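You operate a simulated robot arm through the tools that you are given. There is no shell and no other tool. Be economical: measure what you need, move in short steps, check, and stop when the job is done.

Carry out the task below with a simulated robot arm. There is one attempt and no reset: what you move stays moved.

## Task
Put things in order on the middle of the drop-leaf table. At the end: the brown dice cup stands where the green cordial bottle stood; the green cordial bottle is in the white bowl; the blue tumbler stands where the pink card pack (marked "CARDS") stood; the pink card pack stands where the brown dice cup stood; whatever was shut is shut again. Leave all else as you found it, and nothing knocked over.

Only the result counts: the job must be done as asked and must still hold three seconds after the hand-in. Knocking over, shifting, dropping, spilling or breaking anything else fails it.

## Robot
A 7-joint arm with a two-finger parallel gripper, fixed in place. Base frame: the origin is at the foot of the arm, x ahead of it, y to its left, z up; the work surface is at about z = 0. Units: cm, degrees, N and s.
With the tool pointing down near the work surface it reaches from about 22 to 58 cm from the base axis. Its first joint turns from -66.0 to 66.0 degrees. Payload 2.5 kg.
Tool frame: the origin (TCP) lies between the finger pads and is the grasp point; the fingertips stand 2.3 cm ahead of it; z points along the fingers, y is the line along which they close. Largest opening 9.4 cm; finger width 3.8, thickness 1; the body of the gripper, 5.4 by 9.6 cm, starts 3.9 cm behind the TCP.
Orientation is that of the tool frame in the base frame, as [roll, pitch, yaw] about the fixed x, y, z axes, in that order (R = Rz(yaw) Ry(pitch) Rx(roll)). With the fingers straight down and closing along the base's y, the tool's x points along the base's -x, its y along +y and its z along -z.

## Interface
- The arm moves only by the tool jog_arm. Its argument "commands" is one flat list of numbers, 6 for each row, row after row: the shift along the tool's x, y, z in units of 20 mm (1.0 is 20 mm), then the turn, a rotation vector about the tool's x, y, z in units of 8 degrees (1.0 is 8 degrees). In form: [x, y, z, ax, ay, az, x, y, z, ax, ay, az, ...]. A call has 1 to 12 rows; each row shifts and turns the commanded pose from where the row before left it, along the tool's axes as they then stand. "gripper" is the gripper command, from -1 (shut) to 1 (fully open), values between in proportion, set as the call begins (left out, the last holds). A call with a number of a shift or a turn outside -1 to 1 is refused whole. Each row takes 0.2 s and may step no farther than 5 cm and 8.6 degrees from the row before; otherwise, or with a gripper value out of range, the whole call is refused. Where a pose cannot be reached the arm comes as near as it can. A force on the tool above 40 N (or 10 N above the force at the start of the call, whichever is more), or a blocked arm, ends the call early, and 0.2 s more pass. The fingers move at their own pace (about 10.8 cm/s each) and stop on an object; they squeeze with about 38 N. The grip force told is the motor's: it shows also when the fingers shut on nothing. Time passes only in rows, and 0.2 s behind the last, so rows that do not move let the fingers close. The reply holds the time, the measured pose of the TCP, the force on the tool along the base axes, the opening and the grip force, in the units named above and with some noise.
- Cameras (640 x 400 px; columns grow to the right, rows downward): "scene" is fixed at [9.77, -39.89, 54.09]; the picture's right is [0.93, -0.37, 0.00], its down [-0.20, -0.49, -0.85] and it looks along [0.32, 0.79, -0.53] (base axes); focal length 278 px, centre (320, 200). "wrist" rides on the gripper at [-3.9, 0, -4.4] in the tool frame; the picture's right is [0.00, -1.00, 0.00], its down [0.97, 0.00, -0.24] and it looks along [0.24, 0.00, 0.97] (tool axes); focal length 218 px, centre (320, 200). There is no depth. A picture from a camera that has moved, and an enlarged one, comes with that camera's place and axes in the base frame and with its lens. The place of the scene camera against the robot may be out by one fixed shift of up to 1.2 cm in any direction.
- camera(camera): a new picture of that camera. The clock stands still meanwhile.
- close_up(camera, box): a new picture of the part [left, top, right, bottom] of that camera's present view, enlarged. The clock stands still meanwhile.
- hand_in(): hands the job in; it is judged then, once.

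Work in short steps. Places have to be worked out from the pictures, the camera data and where the tool is seen: move nearer, look again, correct. Check each grasp and each placing, and mend what went wrong. You have 120 turns and 84 pictures in all, those below and enlarged ones among them. Open the gripper and draw the arm clear of the work before you hand the job in, unless the task says otherwise; then end with one line.

The tools are called as a command line: name --argument value ..., lists and objects as JSON in quotes. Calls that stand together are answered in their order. jog_arm: Moves the arm, as the interface text tells. Its arguments: {"type":"object","properties":{"commands":{"type":"array","items":{"type":"number"}},"gripper":{"type":"number"}},"required":["commands"]} The other tools are called the same way: camera (camera) takes a picture; close_up (camera, box) takes an enlarged picture of a part of a camera's view; hand_in () hands the job in.

At the start:

```text
time_s: 0.0
tcp_pos: [37.88, 9.98, 40.92]
orientation: [179.9, 0.0, 180.0]
wrist_force: [-1.0, -1.1, -0.1]
opening: 9.42
grip_force: 0.0
```

scene: 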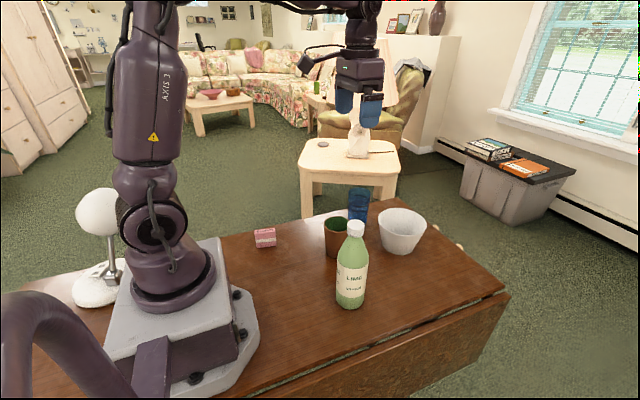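
wrist: 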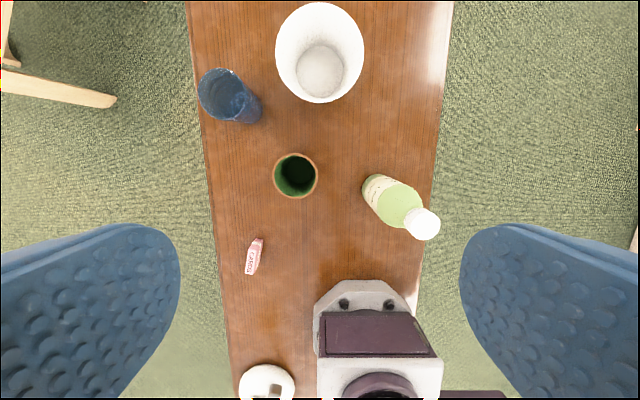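

I'll enlarge both views to measure the objects.

close_up --camera "scene" --box '[230, 170, 470, 320]'

close_up --camera "wrist" --box '[180, 0, 460, 290]'

```text
2.67 times, centred on (350, 245) of scene
camera zoom: at [9.77, -39.89, 54.09], right [0.93, -0.37, 0.0], down [-0.2, -0.49, -0.85], along [0.32, 0.79, -0.53], focal length 742 px, centre (240, 80)
```

zoom: 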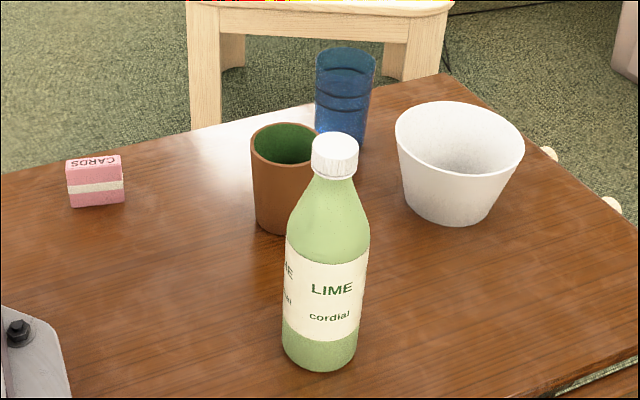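

```text
1.38 times, centred on (320, 145) of wrist
camera zoom: at [41.92, 9.84, 45.3], right [0.0, -1.0, 0.0], down [-0.97, 0.0, 0.24], along [-0.24, 0.0, -0.97], focal length 301 px, centre (320, 276)
```

zoom: 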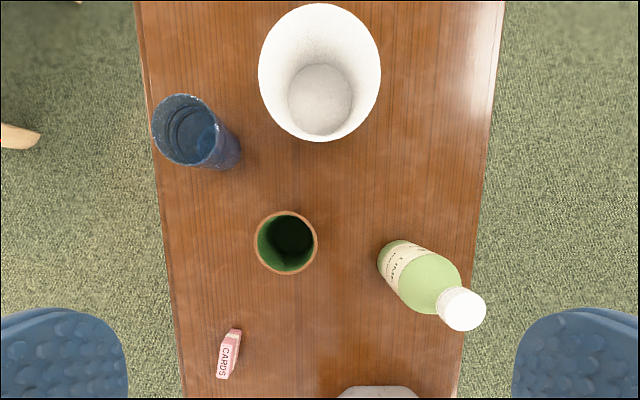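

The bottle is at about (32.4, -3) and 20 cm tall, so I'm moving above it for a closer look. My other estimates are cup (37, 14), tumbler (49, 24), cards (19.5, 23.5) and bowl (55, 9.8).

jog_arm --commands '[0.39, -0.93, 0.78, 0, 0, 0, 0.39, -0.93, 0.78, 0, 0, 0, 0.39, -0.93, 0.78, 0, 0, 0, 0.39, -0.93, 0.78, 0, 0, 0, 0.39, -0.93, 0.78, 0, 0, 0, 0.39, -0.93, 0.78, 0, 0, 0, 0.39, -0.93, 0.78, 0, 0, 0]' --gripper 1

camera --camera "wrist"

camera --camera "scene"

```text
time_s: 1.6
tcp_pos: [32.56, -3.09, 29.89]
orientation: [-180.0, -0.1, 180.0]
wrist_force: [0.1, 0.7, -0.3]
opening: 9.42
grip_force: 0.0
```

```text
79 pictures are left
camera wrist: at [36.49, -3.16, 34.29], right [0.0, -1.0, 0.0], down [-0.97, 0.0, 0.24], along [-0.24, 0.0, -0.97], focal length 218 px, centre (320, 200)
```

wrist: 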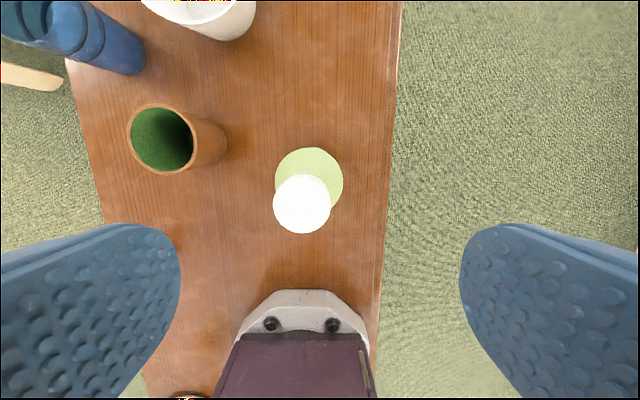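

```text
78 pictures are left
```

scene: 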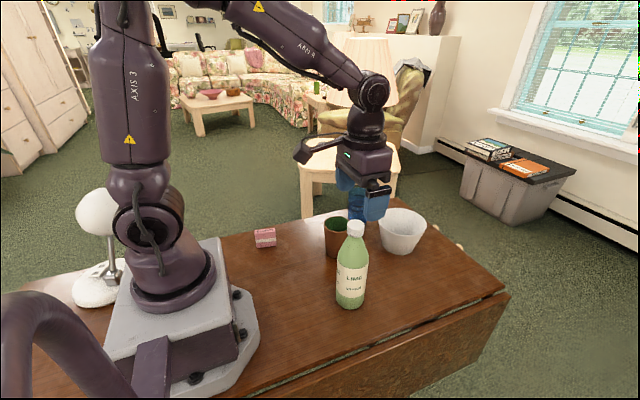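

Triangulating the two wrist views puts the cap at about (32.9, -2.0) with its top near z = 21.6. I'll descend to z ≈ 20.3 and grip the cap.

jog_arm --commands '[-0.17, 0.53, 0, 0, 0, 0, 0, 0, 0.8, 0, 0, 0, 0, 0, 0.8, 0, 0, 0, 0, 0, 0.8, 0, 0, 0, 0, 0, 0.8, 0, 0, 0, 0, 0, 0.8, 0, 0, 0, 0, 0, 0.8, 0, 0, 0]'

camera --camera "wrist"

close_up --camera "scene" --box '[270, 170, 430, 320]'

```text
time_s: 3.2
tcp_pos: [32.85, -2.04, 20.4]
orientation: [179.9, 0.1, -179.9]
wrist_force: [0.2, 0.1, 0.0]
opening: 9.4
grip_force: 0.0
```

```text
77 pictures are left
camera wrist: at [36.72, -2.09, 24.73], right [0.0, -1.0, 0.0], down [-0.97, 0.0, 0.24], along [-0.24, 0.0, -0.97], focal length 218 px, centre (320, 200)
```

wrist: 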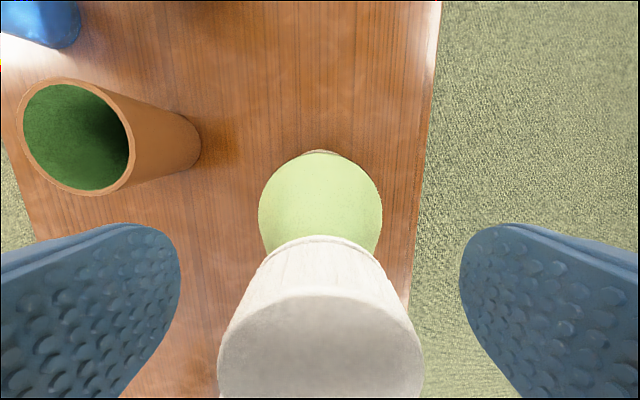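

```text
2.67 times, centred on (350, 245) of scene
camera zoom: at [9.77, -39.89, 54.09], right [0.93, -0.37, 0.0], down [-0.2, -0.49, -0.85], along [0.32, 0.79, -0.53], focal length 742 px, centre (240, 80)
```

zoom: 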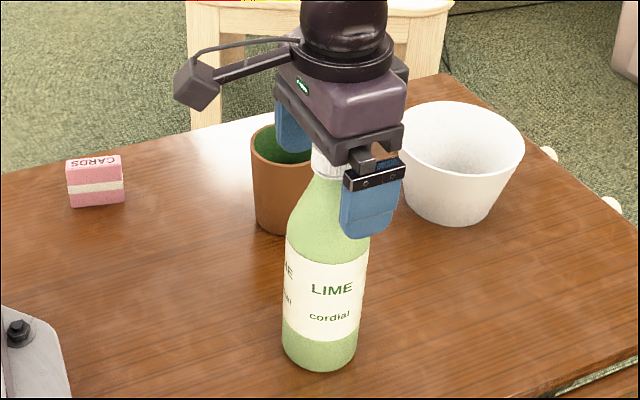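

The cap is centred in y and sits slightly farther out, at x ≈ 33.3. I'll shift 0.4 cm and close.

jog_arm --commands '[-0.2, 0, 0, 0, 0, 0]'

jog_arm --commands '[0, 0, 0, 0, 0, 0, 0, 0, 0, 0, 0, 0, 0, 0, 0, 0, 0, 0, 0, 0, 0, 0, 0, 0]' --gripper -1

```text
time_s: 3.6
tcp_pos: [33.1, -2.09, 20.4]
orientation: [180.0, 0.0, 180.0]
wrist_force: [-0.2, 0.0, -0.4]
opening: 9.37
grip_force: 0.1
```

```text
time_s: 4.6
tcp_pos: [33.17, -2.07, 20.39]
orientation: [-180.0, 0.0, -180.0]
wrist_force: [-0.8, 2.3, 2.3]
opening: 3.32
grip_force: 37.7
```

Gripped at a 3.3 cm opening. I'll lift a little and check that the bottle comes along.

jog_arm --commands '[0, 0, -0.5, 0, 0, 0, 0, 0, -0.5, 0, 0, 0, 0, 0, -0.5, 0, 0, 0]'

close_up --camera "scene" --box '[270, 150, 430, 320]'

camera --camera "wrist"

```text
time_s: 5.4
tcp_pos: [33.13, -2.02, 23.28]
orientation: [179.9, 0.0, -180.0]
wrist_force: [-0.2, 0.9, -6.3]
opening: 3.27
grip_force: 37.9
```

```text
2.35 times, centred on (350, 235) of scene
camera zoom: at [9.78, -39.89, 54.09], right [0.93, -0.37, 0.0], down [-0.2, -0.49, -0.85], along [0.32, 0.79, -0.53], focal length 654 px, centre (249, 118)
```

zoom: 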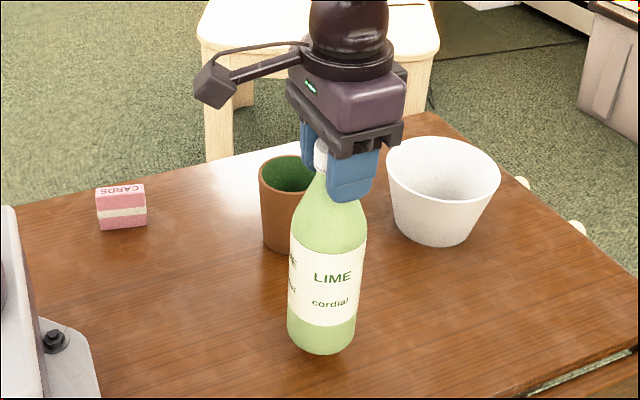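

```text
74 pictures are left
camera wrist: at [37.11, -2.07, 27.8], right [0.0, -1.0, 0.0], down [-0.97, 0.0, 0.24], along [-0.24, 0.0, -0.97], focal length 218 px, centre (320, 200)
```

wrist: 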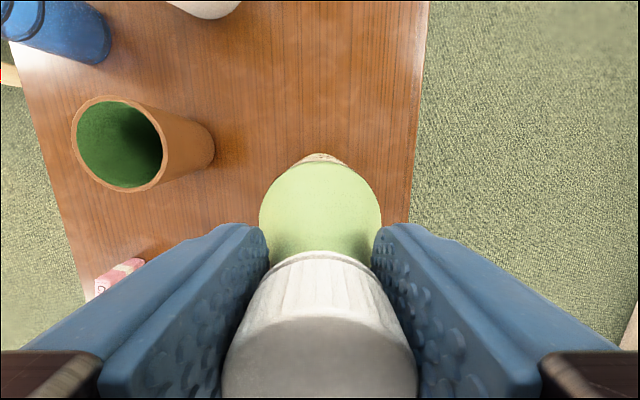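

The bottle lifted cleanly (6 N). I'll raise it to z ≈ 34 and move part way to the bowl, then look again.

jog_arm --commands '[0, 0, -0.9, 0, 0, 0, 0, 0, -0.9, 0, 0, 0, 0, 0, -0.9, 0, 0, 0, 0, 0, -0.9, 0, 0, 0, 0, 0, -0.9, 0, 0, 0, 0, 0, -0.9, 0, 0, 0, -0.95, 0.98, 0, 0, 0, 0, -0.95, 0.98, 0, 0, 0, 0, -0.95, 0.98, 0, 0, 0, 0, -0.95, 0.98, 0, 0, 0, 0, -0.95, 0.98, 0, 0, 0, 0, -0.95, 0.98, 0, 0, 0, 0]'

camera --camera "wrist"

camera --camera "scene"

```text
time_s: 8.0
tcp_pos: [44.65, 9.84, 34.13]
orientation: [-180.0, -0.1, 180.0]
wrist_force: [-0.2, 0.7, -5.9]
opening: 3.33
grip_force: 38.1
```

```text
73 pictures are left
camera wrist: at [48.58, 9.75, 38.67], right [0.0, -1.0, 0.0], down [-0.97, 0.0, 0.24], along [-0.24, 0.0, -0.97], focal length 218 px, centre (320, 200)
```

wrist: 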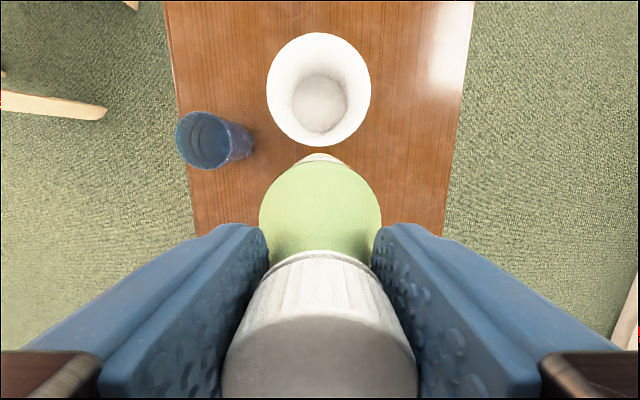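

```text
72 pictures are left
```

scene: 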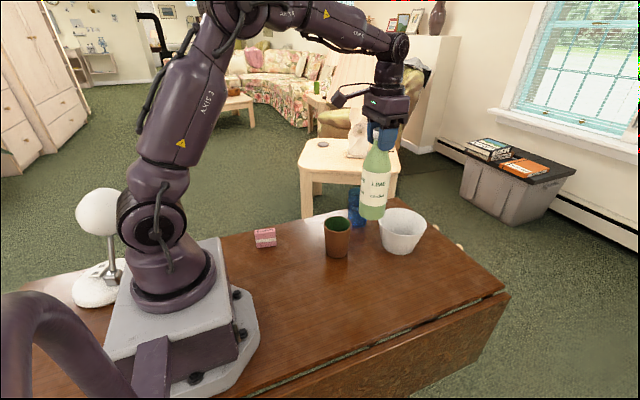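

The bowl's inner bottom is centred at about (55.2, 9.9), and the rim is at z ≈ 8. I'll move over it.

jog_arm --commands '[-0.88, 0, 0, 0, 0, 0, -0.88, 0, 0, 0, 0, 0, -0.88, 0, 0, 0, 0, 0, -0.88, 0, 0, 0, 0, 0, -0.88, 0, 0, 0, 0, 0, -0.88, 0, 0, 0, 0, 0]'

close_up --camera "scene" --box '[300, 80, 492, 270]'

```text
time_s: 9.4
tcp_pos: [55.26, 9.8, 34.07]
orientation: [180.0, -0.1, 180.0]
wrist_force: [-0.3, -0.1, -6.3]
opening: 3.31
grip_force: 38.2
```

```text
2.11 times, centred on (396, 175) of scene
camera zoom: at [9.78, -39.89, 54.09], right [0.93, -0.37, 0.0], down [-0.2, -0.49, -0.85], along [0.32, 0.79, -0.53], focal length 585 px, centre (160, 253)
```

zoom: 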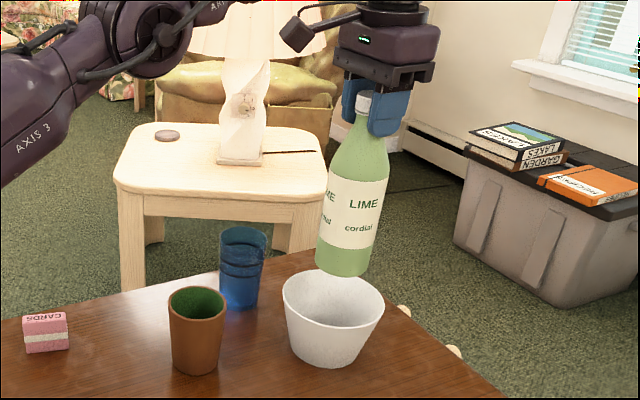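

The bottle is aligned above the bowl. I'll lower it to just above the bowl's floor.

jog_arm --commands '[0, 0, 0.83, 0, 0, 0, 0, 0, 0.83, 0, 0, 0, 0, 0, 0.83, 0, 0, 0, 0, 0, 0.83, 0, 0, 0, 0, 0, 0.83, 0, 0, 0, 0, 0, 0.83, 0, 0, 0, 0, 0, 0.83, 0, 0, 0]'

close_up --camera "scene" --box '[300, 120, 492, 270]'

```text
time_s: 11.0
tcp_pos: [55.17, 9.6, 22.51]
orientation: [-180.0, 0.1, 180.0]
wrist_force: [-0.4, 0.8, -5.6]
opening: 3.31
grip_force: 38.2
```

```text
2.67 times, centred on (396, 195) of scene
camera zoom: at [9.78, -39.89, 54.09], right [0.93, -0.37, 0.0], down [-0.2, -0.49, -0.85], along [0.32, 0.79, -0.53], focal length 742 px, centre (117, 213)
```

zoom: 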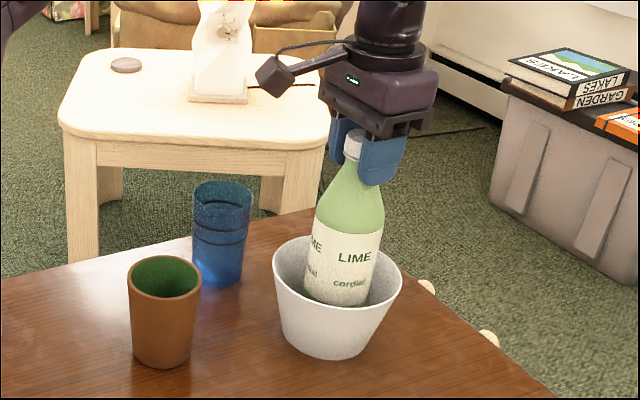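

It is entering the bowl cleanly. I'll make a small y correction and take finer descent steps.

jog_arm --commands '[0, 0.1, 0.2, 0, 0, 0, 0, 0, 0.2, 0, 0, 0]'

jog_arm --commands '[0, 0, 0.12, 0, 0, 0, 0, 0, 0.12, 0, 0, 0]'

```text
time_s: 11.6
tcp_pos: [55.29, 9.96, 21.69]
orientation: [-180.0, 0.0, -180.0]
wrist_force: [-0.4, 0.3, -5.2]
opening: 3.32
grip_force: 38.2
```

```text
time_s: 12.2
tcp_pos: [55.19, 9.9, 21.08]
orientation: [-180.0, 0.0, 180.0]
wrist_force: [-0.6, 0.6, -5.8]
opening: 3.33
grip_force: 38.3
```

No contact yet, so I'll keep going down slowly.

jog_arm --commands '[0, 0, 0.1, 0, 0, 0]'

jog_arm --commands '[0, 0, 0.1, 0, 0, 0]'

```text
time_s: 12.6
tcp_pos: [55.22, 9.91, 20.9]
orientation: [180.0, 0.0, -180.0]
wrist_force: [-0.7, 0.5, -6.3]
opening: 3.3
grip_force: 38.1
```

```text
time_s: 13.0
tcp_pos: [55.18, 9.79, 20.82]
orientation: [180.0, 0.0, 179.9]
wrist_force: [-3.0, -1.4, 1.6]
opening: 3.3
grip_force: 37.4
```

The wrist force flipped to +1.6 N, so the bottle rests on the bowl floor. I'll release and lift off.

jog_arm --commands '[0, 0, 0, 0, 0, 0, 0, 0, 0, 0, 0, 0, 0, 0, 0, 0, 0, 0]' --gripper 0.5

jog_arm --commands '[0, 0, -0.5, 0, 0, 0, 0, 0, -0.9, 0, 0, 0, 0, 0, -0.9, 0, 0, 0, 0, 0, -0.9, 0, 0, 0, 0, 0, -0.9, 0, 0, 0]'

close_up --camera "scene" --box '[300, 120, 492, 270]'

camera --camera "wrist"

```text
time_s: 13.8
tcp_pos: [55.08, 9.92, 20.67]
orientation: [180.0, 0.0, 179.9]
wrist_force: [0.7, -0.6, -0.6]
opening: 7.05
grip_force: 0.0
```

```text
time_s: 15.0
tcp_pos: [55.18, 9.93, 29.13]
orientation: [179.9, 0.0, 180.0]
wrist_force: [-0.2, 0.1, 0.1]
opening: 7.06
grip_force: 0.1
```

```text
2.67 times, centred on (396, 195) of scene
camera zoom: at [9.77, -39.89, 54.09], right [0.93, -0.37, 0.0], down [-0.2, -0.49, -0.85], along [0.32, 0.79, -0.53], focal length 742 px, centre (117, 213)
```

zoom: 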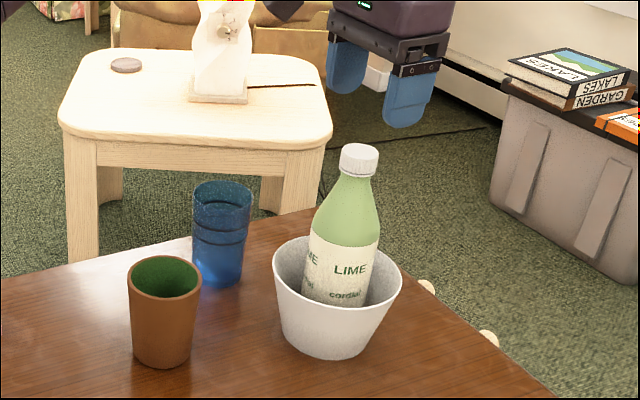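

```text
68 pictures are left
camera wrist: at [59.2, 9.82, 33.6], right [0.0, -1.0, 0.0], down [-0.97, 0.0, 0.24], along [-0.24, 0.0, -0.97], focal length 218 px, centre (320, 200)
```

wrist: 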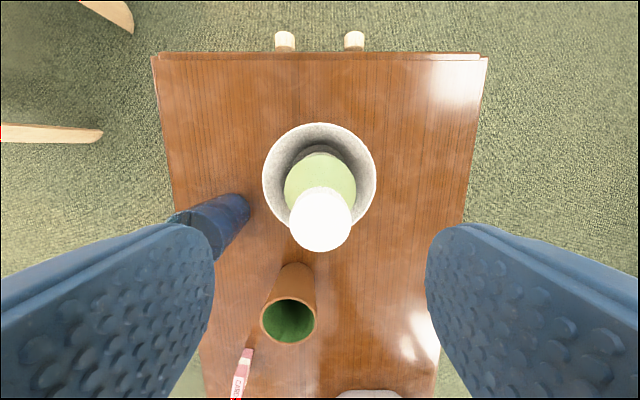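

The bottle stands upright in the bowl. I'm moving above the dice cup with the gripper fully open.

jog_arm --commands '[0.9, 0.2, 0, 0, 0, 0, 0.9, 0.2, 0, 0, 0, 0, 0.9, 0.2, 0, 0, 0, 0, 0.9, 0.2, 0, 0, 0, 0, 0.9, 0.2, 0, 0, 0, 0, 0.9, 0.2, 0, 0, 0, 0, 0.9, 0.2, 0, 0, 0, 0, 0.9, 0.2, 0, 0, 0, 0, 0.9, 0.2, 0, 0, 0, 0, 0.9, 0.2, 0, 0, 0, 0]' --gripper 1

camera --camera "wrist"

```text
time_s: 17.2
tcp_pos: [37.17, 13.87, 28.93]
orientation: [180.0, 0.2, 180.0]
wrist_force: [-0.6, -0.1, -0.6]
opening: 9.4
grip_force: 0.0
```

```text
67 pictures are left
camera wrist: at [41.14, 13.8, 33.44], right [0.0, -1.0, 0.0], down [-0.97, 0.0, 0.24], along [-0.24, 0.0, -0.97], focal length 218 px, centre (320, 200)
```

wrist: 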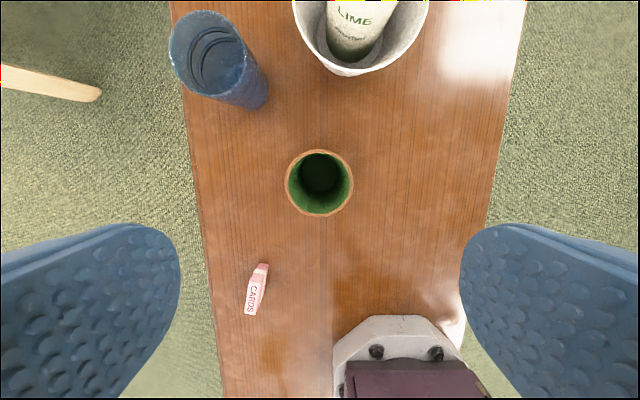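

The rim is centred at about (37.2, 13.85), 7.5 cm across, at z ≈ 9.7. I'll descend to just above it and verify.

jog_arm --commands '[0, 0, 0.95, 0, 0, 0, 0, 0, 0.95, 0, 0, 0, 0, 0, 0.95, 0, 0, 0, 0, 0, 0.95, 0, 0, 0, 0, 0, 0.95, 0, 0, 0, 0, 0, 0.95, 0, 0, 0, 0, 0, 0.95, 0, 0, 0, 0, 0, 0.95, 0, 0, 0]'

camera --camera "wrist"

close_up --camera "scene" --box '[260, 150, 420, 270]'

```text
time_s: 19.0
tcp_pos: [37.21, 14.02, 13.83]
orientation: [-180.0, 0.0, 180.0]
wrist_force: [0.4, -0.7, -0.4]
opening: 9.39
grip_force: 0.0
```

```text
66 pictures are left
camera wrist: at [41.15, 13.83, 18.34], right [0.0, -1.0, 0.0], down [-0.97, 0.0, 0.24], along [-0.24, 0.0, -0.97], focal length 218 px, centre (320, 200)
```

wrist: 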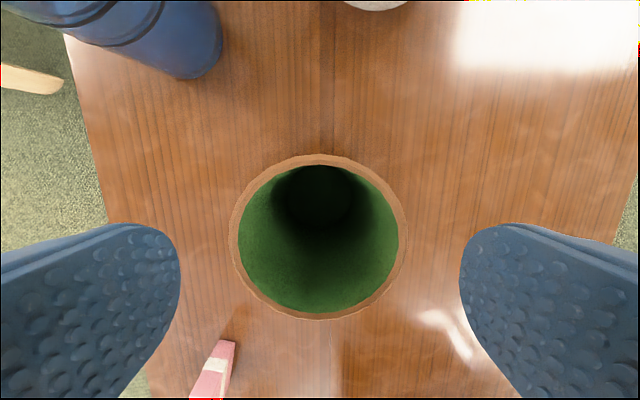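

```text
3.33 times, centred on (340, 210) of scene
camera zoom: at [9.77, -39.89, 54.09], right [0.93, -0.37, 0.0], down [-0.2, -0.49, -0.85], along [0.32, 0.79, -0.53], focal length 927 px, centre (253, 167)
```

zoom: 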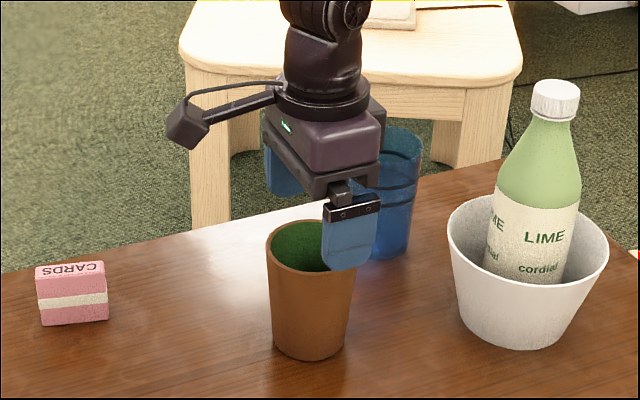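

The cup is centred between the fingers. I'll go down to z ≈ 7.2 and grip.

jog_arm --commands '[-0.05, -0.03, 0.82, 0, 0, 0, 0, 0, 0.82, 0, 0, 0, 0, 0, 0.82, 0, 0, 0, 0, 0, 0.82, 0, 0, 0]'

jog_arm --commands '[0, 0, 0, 0, 0, 0, 0, 0, 0, 0, 0, 0, 0, 0, 0, 0, 0, 0]' --gripper -1

jog_arm --commands '[0, 0, -0.5, 0, 0, 0, 0, 0, -0.5, 0, 0, 0]'

close_up --camera "scene" --box '[260, 150, 420, 270]'

```text
time_s: 20.0
tcp_pos: [37.25, 13.93, 7.4]
orientation: [-179.9, 0.2, -180.0]
wrist_force: [-0.4, -0.1, 0.4]
opening: 9.4
grip_force: 0.1
```

```text
time_s: 20.8
tcp_pos: [37.16, 13.92, 7.23]
orientation: [180.0, 0.1, 180.0]
wrist_force: [-0.4, -0.2, -0.6]
opening: 7.68
grip_force: 38.2
```

```text
time_s: 21.4
tcp_pos: [37.23, 13.86, 9.34]
orientation: [180.0, -0.1, 179.9]
wrist_force: [0.2, 0.1, -0.2]
opening: 7.66
grip_force: 38.0
```

```text
3.33 times, centred on (340, 210) of scene
camera zoom: at [9.77, -39.89, 54.09], right [0.93, -0.37, 0.0], down [-0.2, -0.49, -0.85], along [0.32, 0.79, -0.53], focal length 927 px, centre (253, 167)
```

zoom: 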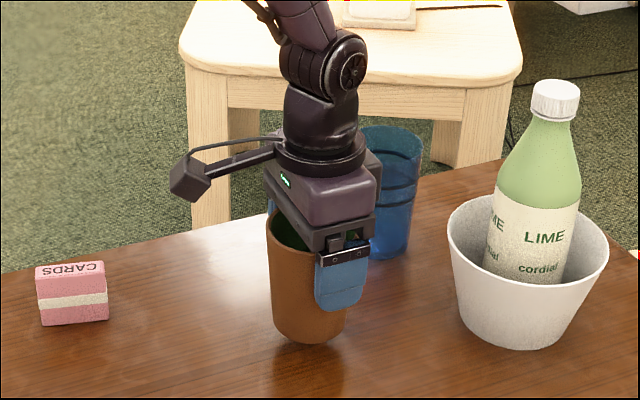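

The cup is held and off the table. I'll carry it to the bottle's old spot at about (33.2, -2.0).

jog_arm --commands '[0, 0, -0.7, 0, 0, 0, 0.25, -0.99, 0, 0, 0, 0, 0.25, -0.99, 0, 0, 0, 0, 0.25, -0.99, 0, 0, 0, 0, 0.25, -0.99, 0, 0, 0, 0, 0.25, -0.99, 0, 0, 0, 0, 0.25, -0.99, 0, 0, 0, 0, 0.25, -0.99, 0, 0, 0, 0, 0.25, -0.99, 0, 0, 0, 0, 0, 0, 0, 0, 0, 0]'

jog_arm --commands '[0, 0, 0.7, 0, 0, 0, 0, 0, 0.6, 0, 0, 0]'

close_up --camera "scene" --box '[270, 170, 430, 320]'

```text
time_s: 23.6
tcp_pos: [33.38, -2.02, 10.74]
orientation: [180.0, 0.0, 179.9]
wrist_force: [-0.8, 0.8, -0.8]
opening: 7.67
grip_force: 38.2
```

```text
time_s: 24.2
tcp_pos: [33.39, -1.86, 7.95]
orientation: [179.9, 0.0, -180.0]
wrist_force: [0.5, 0.2, -1.2]
opening: 7.66
grip_force: 38.4
```

```text
2.67 times, centred on (350, 245) of scene
camera zoom: at [9.77, -39.89, 54.09], right [0.93, -0.37, 0.0], down [-0.2, -0.49, -0.85], along [0.32, 0.79, -0.53], focal length 742 px, centre (240, 80)
```

zoom: 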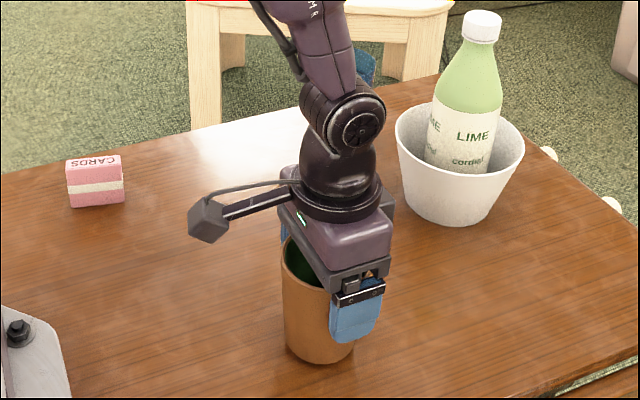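

It is well aligned with the bottle's old footprint. I'll lower it in small steps until it touches.

jog_arm --commands '[0, 0, 0.15, 0, 0, 0, 0, 0, 0.1, 0, 0, 0]'

jog_arm --commands '[0, 0, 0.1, 0, 0, 0]'

```text
time_s: 24.8
tcp_pos: [33.36, -1.84, 7.54]
orientation: [180.0, 0.0, -180.0]
wrist_force: [0.4, 0.1, -0.1]
opening: 7.66
grip_force: 38.0
```

```text
time_s: 25.2
tcp_pos: [33.3, -1.96, 7.23]
orientation: [-180.0, 0.1, -180.0]
wrist_force: [0.3, 0.0, -0.9]
opening: 7.69
grip_force: 37.9
```

One more tiny step to see whether it makes contact.

jog_arm --commands '[0, 0, 0.06, 0, 0, 0]'

```text
time_s: 25.6
tcp_pos: [33.3, -1.9, 7.26]
orientation: [-179.9, 0.1, -180.0]
wrist_force: [-2.6, 1.3, 8.3]
opening: 7.65
grip_force: 37.8
```

Contact at +8 N. I'll open the gripper and rise.

jog_arm --commands '[0, 0, -0.04, 0, 0, 0, 0, 0, 0, 0, 0, 0, 0, 0, 0, 0, 0, 0]' --gripper 1

jog_arm --commands '[0, 0, -0.5, 0, 0, 0, 0, 0, -0.9, 0, 0, 0, 0, 0, -0.9, 0, 0, 0, 0, 0, -0.9, 0, 0, 0, 0, 0, -0.9, 0, 0, 0, 0, 0, -0.9, 0, 0, 0, 0, 0, -0.9, 0, 0, 0]'

camera --camera "wrist"

close_up --camera "scene" --box '[230, 170, 470, 320]'

```text
time_s: 26.4
tcp_pos: [33.26, -1.85, 7.13]
orientation: [-179.9, 0.1, -179.9]
wrist_force: [0.2, -0.5, -0.3]
opening: 9.4
grip_force: 0.1
```

```text
time_s: 28.0
tcp_pos: [33.23, -1.98, 19.02]
orientation: [180.0, 0.0, -179.9]
wrist_force: [-0.1, 0.8, 0.2]
opening: 9.39
grip_force: 0.0
```

```text
62 pictures are left
camera wrist: at [37.19, -2.07, 23.58], right [0.0, -1.0, 0.0], down [-0.97, 0.0, 0.24], along [-0.24, 0.0, -0.97], focal length 218 px, centre (320, 200)
```

wrist: 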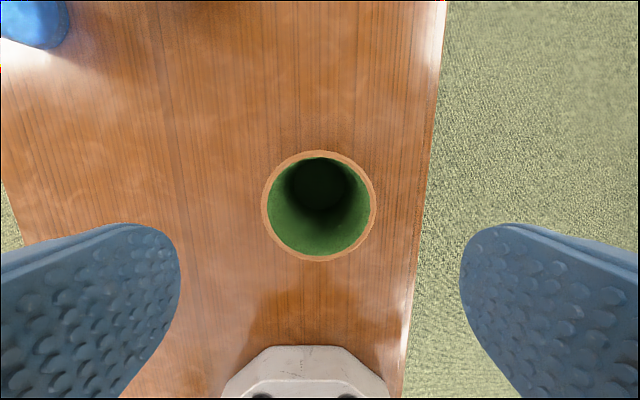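

```text
2.67 times, centred on (350, 245) of scene
camera zoom: at [9.77, -39.89, 54.09], right [0.93, -0.37, 0.0], down [-0.2, -0.49, -0.85], along [0.32, 0.79, -0.53], focal length 742 px, centre (240, 80)
```

zoom: 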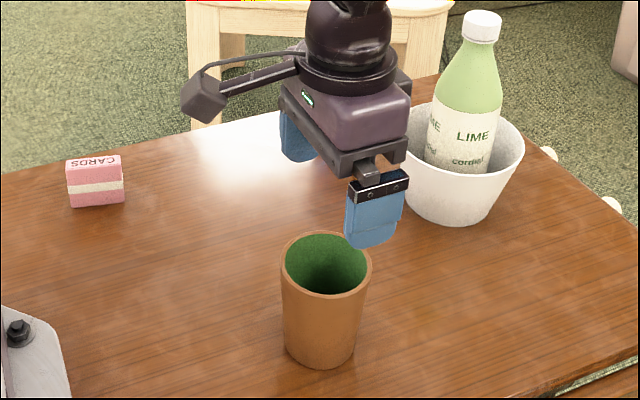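

The cup stands well in place. Next I'm moving toward the card pack.

jog_arm --commands '[0.5, 0.99, -0.05, 0, 0, 0, 0.5, 0.99, -0.05, 0, 0, 0, 0.5, 0.99, -0.05, 0, 0, 0, 0.5, 0.99, -0.05, 0, 0, 0, 0.5, 0.99, -0.05, 0, 0, 0, 0.5, 0.99, -0.05, 0, 0, 0, 0.5, 0.99, -0.05, 0, 0, 0, 0.5, 0.99, -0.05, 0, 0, 0, 0.5, 0.99, -0.05, 0, 0, 0, 0.5, 0.99, -0.05, 0, 0, 0, 0.5, 0.99, -0.05, 0, 0, 0, 0.5, 0.99, -0.05, 0, 0, 0]'

camera --camera "wrist"

```text
time_s: 30.6
tcp_pos: [21.25, 21.83, 20.44]
orientation: [179.9, 0.0, -180.0]
wrist_force: [0.1, -0.7, -0.3]
opening: 9.42
grip_force: 0.0
```

```text
60 pictures are left
camera wrist: at [25.25, 21.85, 24.87], right [0.0, -1.0, 0.0], down [-0.97, 0.0, 0.24], along [-0.24, 0.0, -0.97], focal length 218 px, centre (320, 200)
```

wrist: 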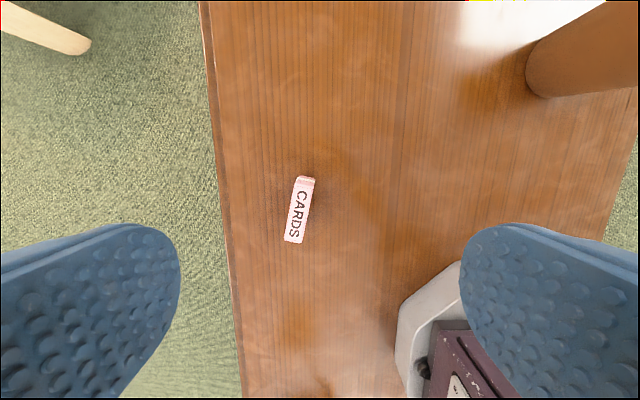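

The card pack's top is centred at about (19.0, 23.9), with its long axis turned about 11°. I'll move over it, turn the gripper to match, go lower and recheck.

jog_arm --commands '[0.55, 0.52, 0.8, 0, 0, 0, 0.55, 0.52, 0.8, 0, 0, 0, 0, 0, 0.8, 0, 0, 0.69, 0, 0, 0.8, 0, 0, 0.69, 0, 0, 0.5, 0, 0, 0]'

camera --camera "wrist"

close_up --camera "scene" --box '[200, 170, 340, 270]'

```text
time_s: 31.8
tcp_pos: [19.09, 24.08, 12.85]
orientation: [-179.9, 0.1, 168.8]
wrist_force: [0.3, -1.0, -0.6]
opening: 9.42
grip_force: 0.0
```

```text
59 pictures are left
camera wrist: at [23.01, 23.15, 17.34], right [-0.19, -0.98, 0.0], down [-0.95, 0.19, 0.24], along [-0.24, 0.05, -0.97], focal length 218 px, centre (320, 200)
```

wrist: 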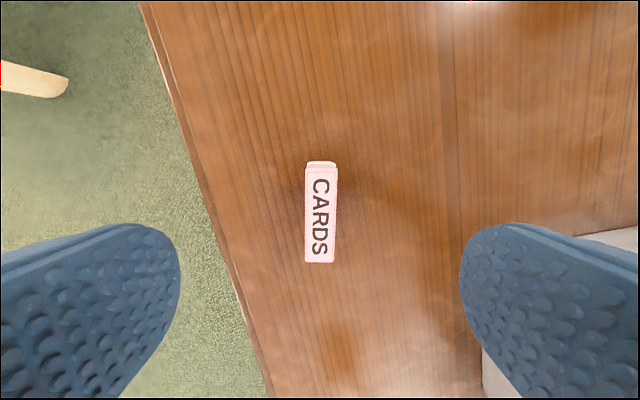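

```text
4.00 times, centred on (270, 220) of scene
camera zoom: at [9.77, -39.89, 54.09], right [0.93, -0.37, 0.0], down [-0.2, -0.49, -0.85], along [0.32, 0.79, -0.53], focal length 1112 px, centre (520, 120)
```

zoom: 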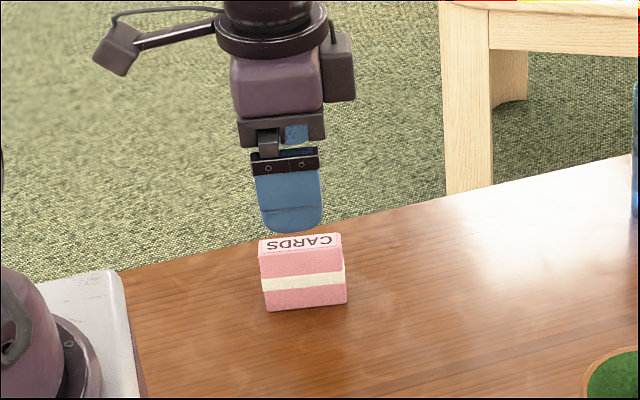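

The pack is aligned and centred, with its top at about z = 4.2. I'll go down to z ≈ 3.2 and grip.

jog_arm --commands '[0.06, 0, 0.96, 0, 0, 0, 0, 0, 0.96, 0, 0, 0, 0, 0, 0.96, 0, 0, 0, 0, 0, 0.96, 0, 0, 0, 0, 0, 0.9, 0, 0, 0]'

camera --camera "wrist"

```text
time_s: 33.0
tcp_pos: [18.98, 23.91, 3.42]
orientation: [180.0, -0.1, 168.8]
wrist_force: [0.6, -1.6, -0.4]
opening: 9.39
grip_force: 0.1
```

```text
57 pictures are left
camera wrist: at [22.86, 23.07, 7.75], right [-0.19, -0.98, 0.0], down [-0.95, 0.19, 0.24], along [-0.24, 0.05, -0.97], focal length 218 px, centre (320, 200)
```

wrist: 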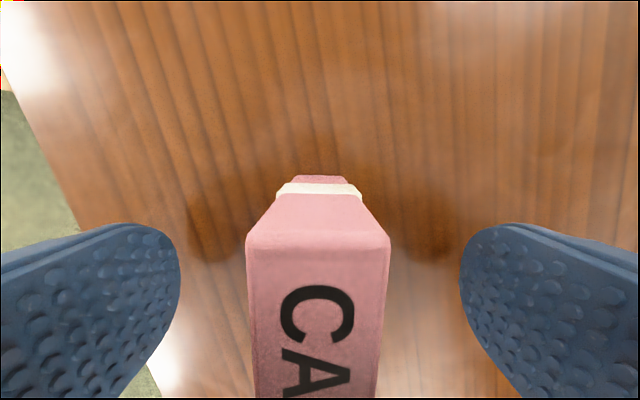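

The pack sits between the pads, so I'll close and lift slightly.

jog_arm --commands '[0, 0, 0, 0, 0, 0, 0, 0, 0, 0, 0, 0, 0, 0, 0, 0, 0, 0, 0, 0, 0, 0, 0, 0]' --gripper -1

jog_arm --commands '[0, 0, -0.5, 0, 0, 0, 0, 0, -0.9, 0, 0, 0]'

close_up --camera "scene" --box '[200, 170, 340, 270]'

```text
time_s: 34.0
tcp_pos: [18.85, 23.92, 3.28]
orientation: [179.9, 0.0, 169.1]
wrist_force: [-0.1, 0.0, 0.0]
opening: 1.74
grip_force: 38.5
```

```text
time_s: 34.6
tcp_pos: [19.02, 23.74, 6.03]
orientation: [-180.0, 0.0, 169.0]
wrist_force: [0.1, -0.3, -0.3]
opening: 1.73
grip_force: 37.6
```

```text
4.00 times, centred on (270, 220) of scene
camera zoom: at [9.77, -39.89, 54.09], right [0.93, -0.37, 0.0], down [-0.2, -0.49, -0.85], along [0.32, 0.79, -0.53], focal length 1112 px, centre (520, 120)
```

zoom: 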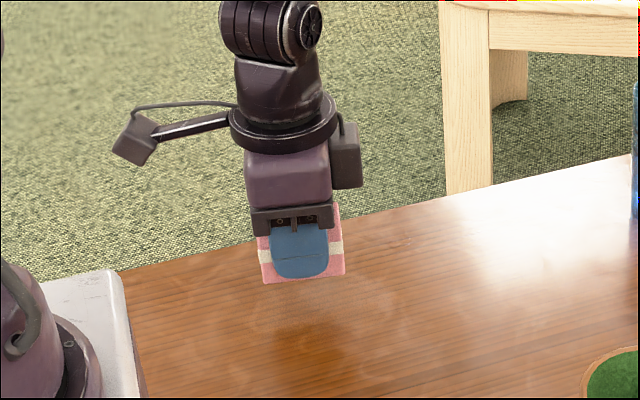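

The pack is lifted. I'll carry it to the cup's old place at about (37.25, 13.9), keeping its orientation.

jog_arm --commands '[-0.9, -0.281, -0.05, 0, 0, 0, -0.9, -0.281, 0, 0, 0, 0, -0.9, -0.281, 0, 0, 0, 0, -0.9, -0.281, 0, 0, 0, 0, -0.9, -0.281, 0, 0, 0, 0, -0.9, -0.281, 0, 0, 0, 0, -0.9, -0.281, 0, 0, 0, 0, -0.9, -0.281, 0, 0, 0, 0, -0.9, -0.281, 0, 0, 0, 0, -0.9, -0.281, 0, 0, 0, 0, -0.9, -0.281, 0, 0, 0, 0]'

jog_arm --commands '[0, 0, 0.5, 0, 0, 0, 0, 0, 0.5, 0, 0, 0]'

```text
time_s: 37.0
tcp_pos: [37.2, 14.03, 6.38]
orientation: [-180.0, 0.0, 169.1]
wrist_force: [-0.2, -0.1, -0.6]
opening: 1.71
grip_force: 38.3
```

```text
time_s: 37.6
tcp_pos: [37.19, 13.91, 4.39]
orientation: [180.0, 0.0, 169.0]
wrist_force: [0.3, 0.6, -0.4]
opening: 1.73
grip_force: 38.1
```

It's on position, so I'll lower it carefully to the table.

jog_arm --commands '[0, 0, 0.25, 0, 0, 0, 0, 0, 0.15, 0, 0, 0]'

jog_arm --commands '[0, 0, 0.1, 0, 0, 0]'

close_up --camera "scene" --box '[260, 170, 400, 270]'

```text
time_s: 38.2
tcp_pos: [37.21, 14.0, 3.44]
orientation: [179.9, 0.0, 169.0]
wrist_force: [0.4, 0.7, -0.5]
opening: 1.7
grip_force: 38.2
```

```text
time_s: 38.6
tcp_pos: [37.2, 13.97, 3.26]
orientation: [179.9, 0.0, 169.0]
wrist_force: [0.6, 0.3, -0.7]
opening: 1.73
grip_force: 38.2
```

```text
4.00 times, centred on (330, 220) of scene
camera zoom: at [9.77, -39.89, 54.09], right [0.93, -0.37, 0.0], down [-0.2, -0.49, -0.85], along [0.32, 0.79, -0.53], focal length 1112 px, centre (280, 120)
```

zoom: 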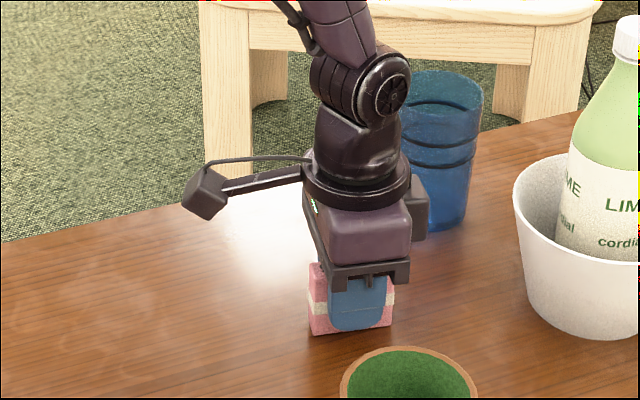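

One more small step to confirm contact.

jog_arm --commands '[0, 0, 0.07, 0, 0, 0]'

```text
time_s: 39.0
tcp_pos: [37.4, 14.03, 3.24]
orientation: [-180.0, 0.1, 169.0]
wrist_force: [-2.5, -2.5, 13.7]
opening: 1.71
grip_force: 38.4
```

Contact. I'll relax slightly, open and lift away.

jog_arm --commands '[0, 0, -0.05, 0, 0, 0, 0, 0, 0, 0, 0, 0, 0, 0, 0, 0, 0, 0]' --gripper 0.3

jog_arm --commands '[0, 0, -0.4, 0, 0, 0, 0, 0, -0.8, 0, 0, 0, 0, 0, -0.9, 0, 0, 0, 0, 0, -0.9, 0, 0, 0, 0, 0, -0.9, 0, 0, 0, 0, 0, -0.9, 0, 0, 0, 0, 0, -0.9, 0, 0, 0, 0, 0, -0.9, 0, 0, 0, 0, 0, -0.9, 0, 0, 0, 0, 0, -0.9, 0, 0, 0]'

camera --camera "wrist"

close_up --camera "scene" --box '[230, 170, 470, 320]'

```text
time_s: 39.8
tcp_pos: [37.33, 14.07, 3.28]
orientation: [179.9, 0.0, 169.0]
wrist_force: [-0.3, 0.3, 0.0]
opening: 6.09
grip_force: 0.0
```

```text
time_s: 42.0
tcp_pos: [37.36, 14.04, 20.04]
orientation: [180.0, 0.0, 168.8]
wrist_force: [-0.5, 0.0, -0.6]
opening: 6.09
grip_force: 0.1
```

```text
54 pictures are left
camera wrist: at [41.15, 13.24, 24.53], right [-0.19, -0.98, 0.0], down [-0.95, 0.19, 0.24], along [-0.24, 0.05, -0.97], focal length 218 px, centre (320, 200)
```

wrist: 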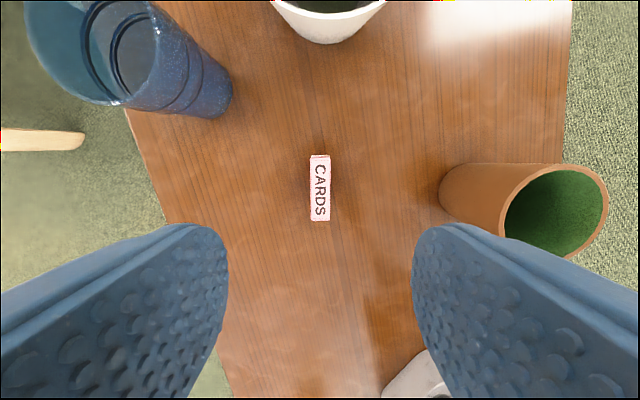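

```text
2.67 times, centred on (350, 245) of scene
camera zoom: at [9.77, -39.89, 54.09], right [0.93, -0.37, 0.0], down [-0.2, -0.49, -0.85], along [0.32, 0.79, -0.53], focal length 742 px, centre (240, 80)
```

zoom: 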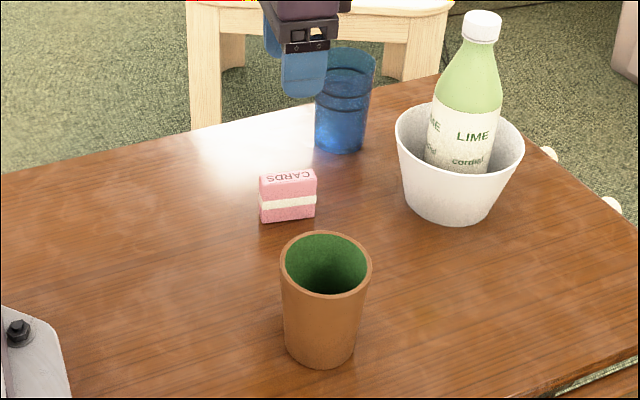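

The cards stand in the cup's old spot. I'm moving above the blue tumbler at about (49, 24).

jog_arm --commands '[-0.64, 0.86, -0.3, 0, 0, 0, -0.64, 0.86, -0.3, 0, 0, 0, -0.64, 0.86, -0.3, 0, 0, 0, -0.64, 0.86, -0.3, 0, 0, 0, -0.64, 0.86, -0.3, 0, 0, 0, -0.64, 0.86, -0.3, 0, 0, 0, -0.64, 0.86, -0.3, 0, 0, 0]' --gripper 1

camera --camera "wrist"

```text
time_s: 43.6
tcp_pos: [48.51, 24.27, 24.31]
orientation: [-180.0, 0.0, 169.0]
wrist_force: [-0.1, -0.9, -0.7]
opening: 9.44
grip_force: 0.0
```

```text
52 pictures are left
camera wrist: at [52.28, 23.41, 28.77], right [-0.19, -0.98, 0.0], down [-0.95, 0.19, 0.24], along [-0.24, 0.05, -0.97], focal length 218 px, centre (320, 200)
```

wrist: 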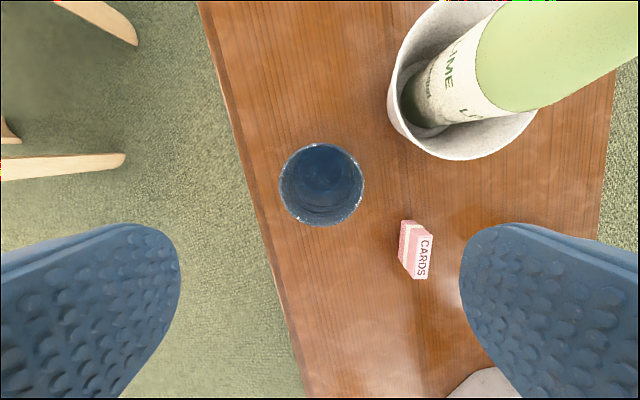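

The tumbler rim is centred at about (49.35, 24.0), roughly 6.6 cm across. I'll correct the position and descend to just above it.

jog_arm --commands '[-0.44, -0.05, 0.8, 0, 0, 0, 0, 0, 0.8, 0, 0, 0, 0, 0, 0.8, 0, 0, 0, 0, 0, 0.8, 0, 0, 0]'

camera --camera "wrist"

close_up --camera "scene" --box '[290, 130, 450, 260]'

```text
time_s: 44.6
tcp_pos: [49.37, 23.9, 17.97]
orientation: [-179.9, 0.0, 169.1]
wrist_force: [-0.7, -0.1, 0.6]
opening: 9.41
grip_force: 0.0
```

```text
51 pictures are left
camera wrist: at [53.1, 23.06, 22.37], right [-0.19, -0.98, 0.0], down [-0.95, 0.19, 0.24], along [-0.24, 0.05, -0.97], focal length 218 px, centre (320, 200)
```

wrist: 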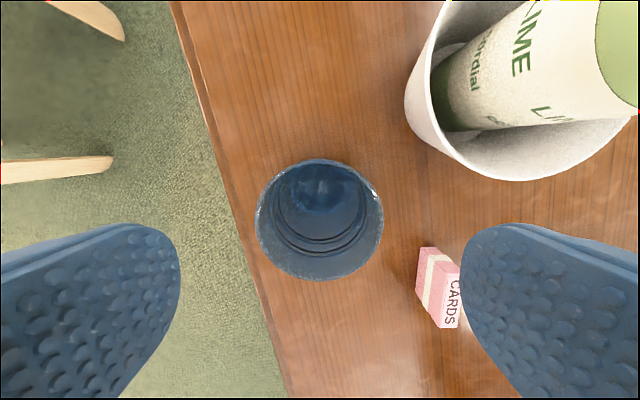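

```text
3.08 times, centred on (370, 195) of scene
camera zoom: at [9.77, -39.89, 54.09], right [0.93, -0.37, 0.0], down [-0.2, -0.49, -0.85], along [0.32, 0.79, -0.53], focal length 856 px, centre (166, 215)
```

zoom: 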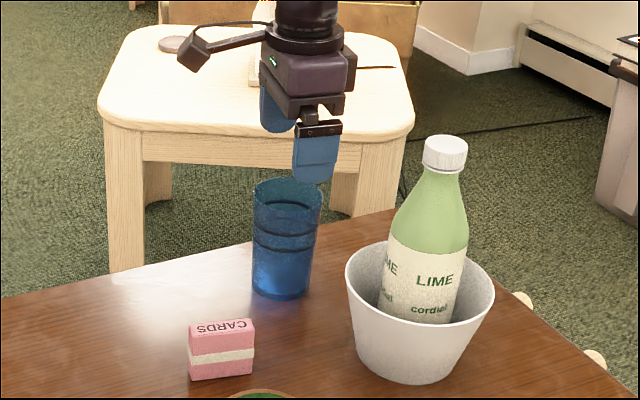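

The rim is centred at (49.3, 23.85) with its top at z ≈ 11.2, and the gripper is aligned. I'll descend to z ≈ 8.7 and grip.

jog_arm --commands '[0, 0, 0.77, 0, 0, 0, 0, 0, 0.77, 0, 0, 0, 0, 0, 0.77, 0, 0, 0, 0, 0, 0.77, 0, 0, 0, 0, 0, 0.77, 0, 0, 0, 0, 0, 0.77, 0, 0, 0]'

jog_arm --commands '[0, 0, 0, 0, 0, 0, 0, 0, 0, 0, 0, 0, 0, 0, 0, 0, 0, 0]' --gripper -1

jog_arm --commands '[0, 0, -0.5, 0, 0, 0, 0, 0, -0.5, 0, 0, 0]'

close_up --camera "scene" --box '[290, 130, 450, 260]'

```text
time_s: 46.0
tcp_pos: [49.17, 23.82, 8.62]
orientation: [180.0, 0.0, 169.1]
wrist_force: [0.2, -0.9, 0.2]
opening: 9.41
grip_force: 0.1
```

```text
time_s: 46.8
tcp_pos: [49.17, 23.85, 8.66]
orientation: [180.0, 0.0, 168.9]
wrist_force: [-0.4, -0.2, 0.8]
opening: 6.59
grip_force: 37.7
```

```text
time_s: 47.4
tcp_pos: [49.17, 23.99, 10.63]
orientation: [-180.0, 0.0, 169.0]
wrist_force: [-0.3, 1.1, -1.9]
opening: 6.61
grip_force: 38.1
```

```text
3.08 times, centred on (370, 195) of scene
camera zoom: at [9.78, -39.89, 54.09], right [0.93, -0.37, 0.0], down [-0.2, -0.49, -0.85], along [0.32, 0.79, -0.53], focal length 856 px, centre (166, 215)
```

zoom: 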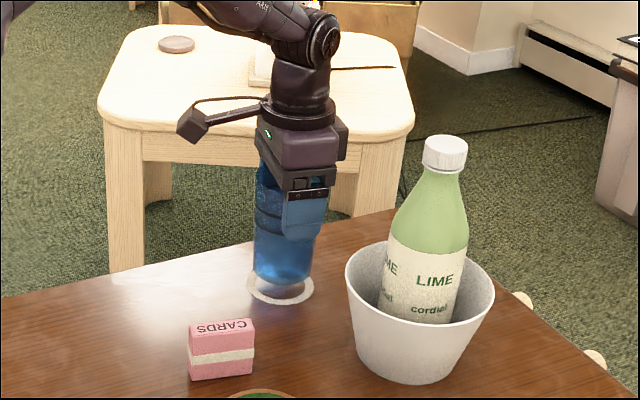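

The tumbler is lifted and leaves a white ring on the table. I'll enlarge that before moving on.

close_up --camera "scene" --box '[335, 180, 385, 215]'

camera --camera "wrist"

```text
11.43 times, centred on (360, 198) of scene
camera zoom: at [9.78, -39.89, 54.09], right [0.93, -0.37, 0.0], down [-0.2, -0.49, -0.85], along [0.32, 0.79, -0.53], focal length 3178 px, centre (-137, 229)
```

zoom: 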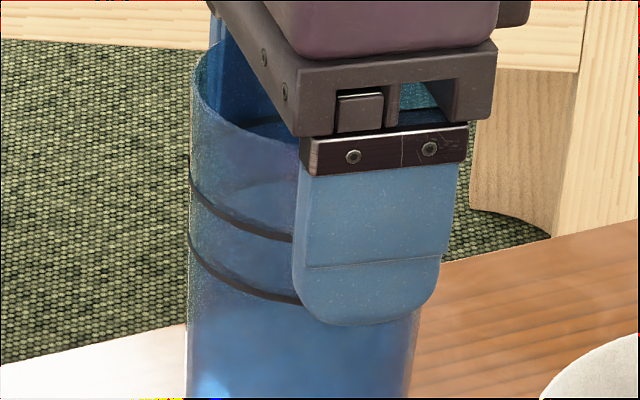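

```text
47 pictures are left
camera wrist: at [53.12, 23.07, 15.1], right [-0.19, -0.98, 0.0], down [-0.95, 0.19, 0.24], along [-0.24, 0.05, -0.97], focal length 218 px, centre (320, 200)
```

wrist: 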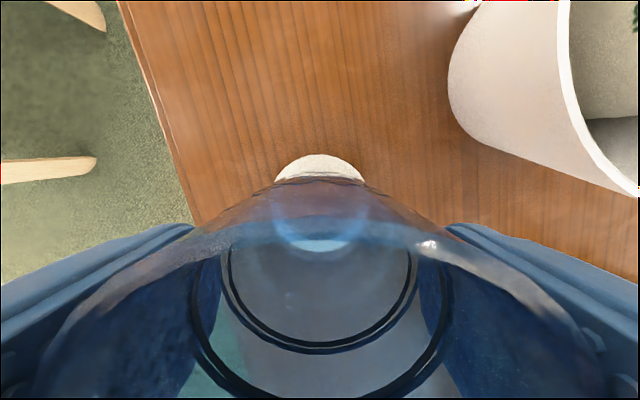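

A small white disc, probably a coaster, stays on the table and I'll leave it alone. I'll carry the tumbler level toward the cards' old spot at (18.95, 23.95).

jog_arm --commands '[0, 0, -0.5, 0, 0, 0, 0.5, -0.097, 0, 0, 0, 0, 0.874, -0.17, 0, 0, 0, 0, 0.874, -0.17, 0, 0, 0, 0, 0.874, -0.17, 0, 0, 0, 0, 0.874, -0.17, 0, 0, 0, 0, 0.874, -0.17, 0, 0, 0, 0, 0.874, -0.17, 0, 0, 0, 0, 0.874, -0.17, 0, 0, 0, 0]'

camera --camera "scene"

```text
time_s: 49.4
tcp_pos: [35.6, 23.86, 11.74]
orientation: [179.9, 0.0, 168.9]
wrist_force: [0.3, 1.4, -2.0]
opening: 6.61
grip_force: 38.1
```

```text
46 pictures are left
```

scene: 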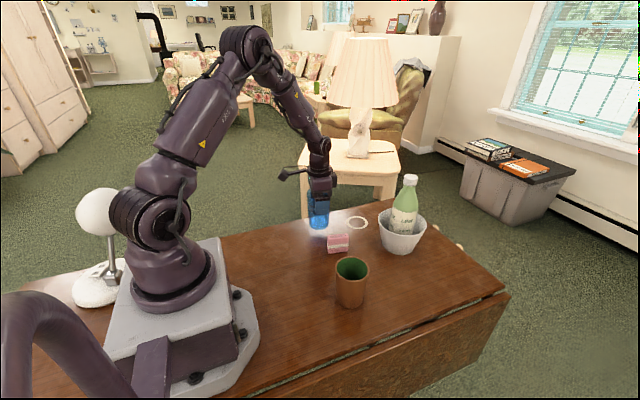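

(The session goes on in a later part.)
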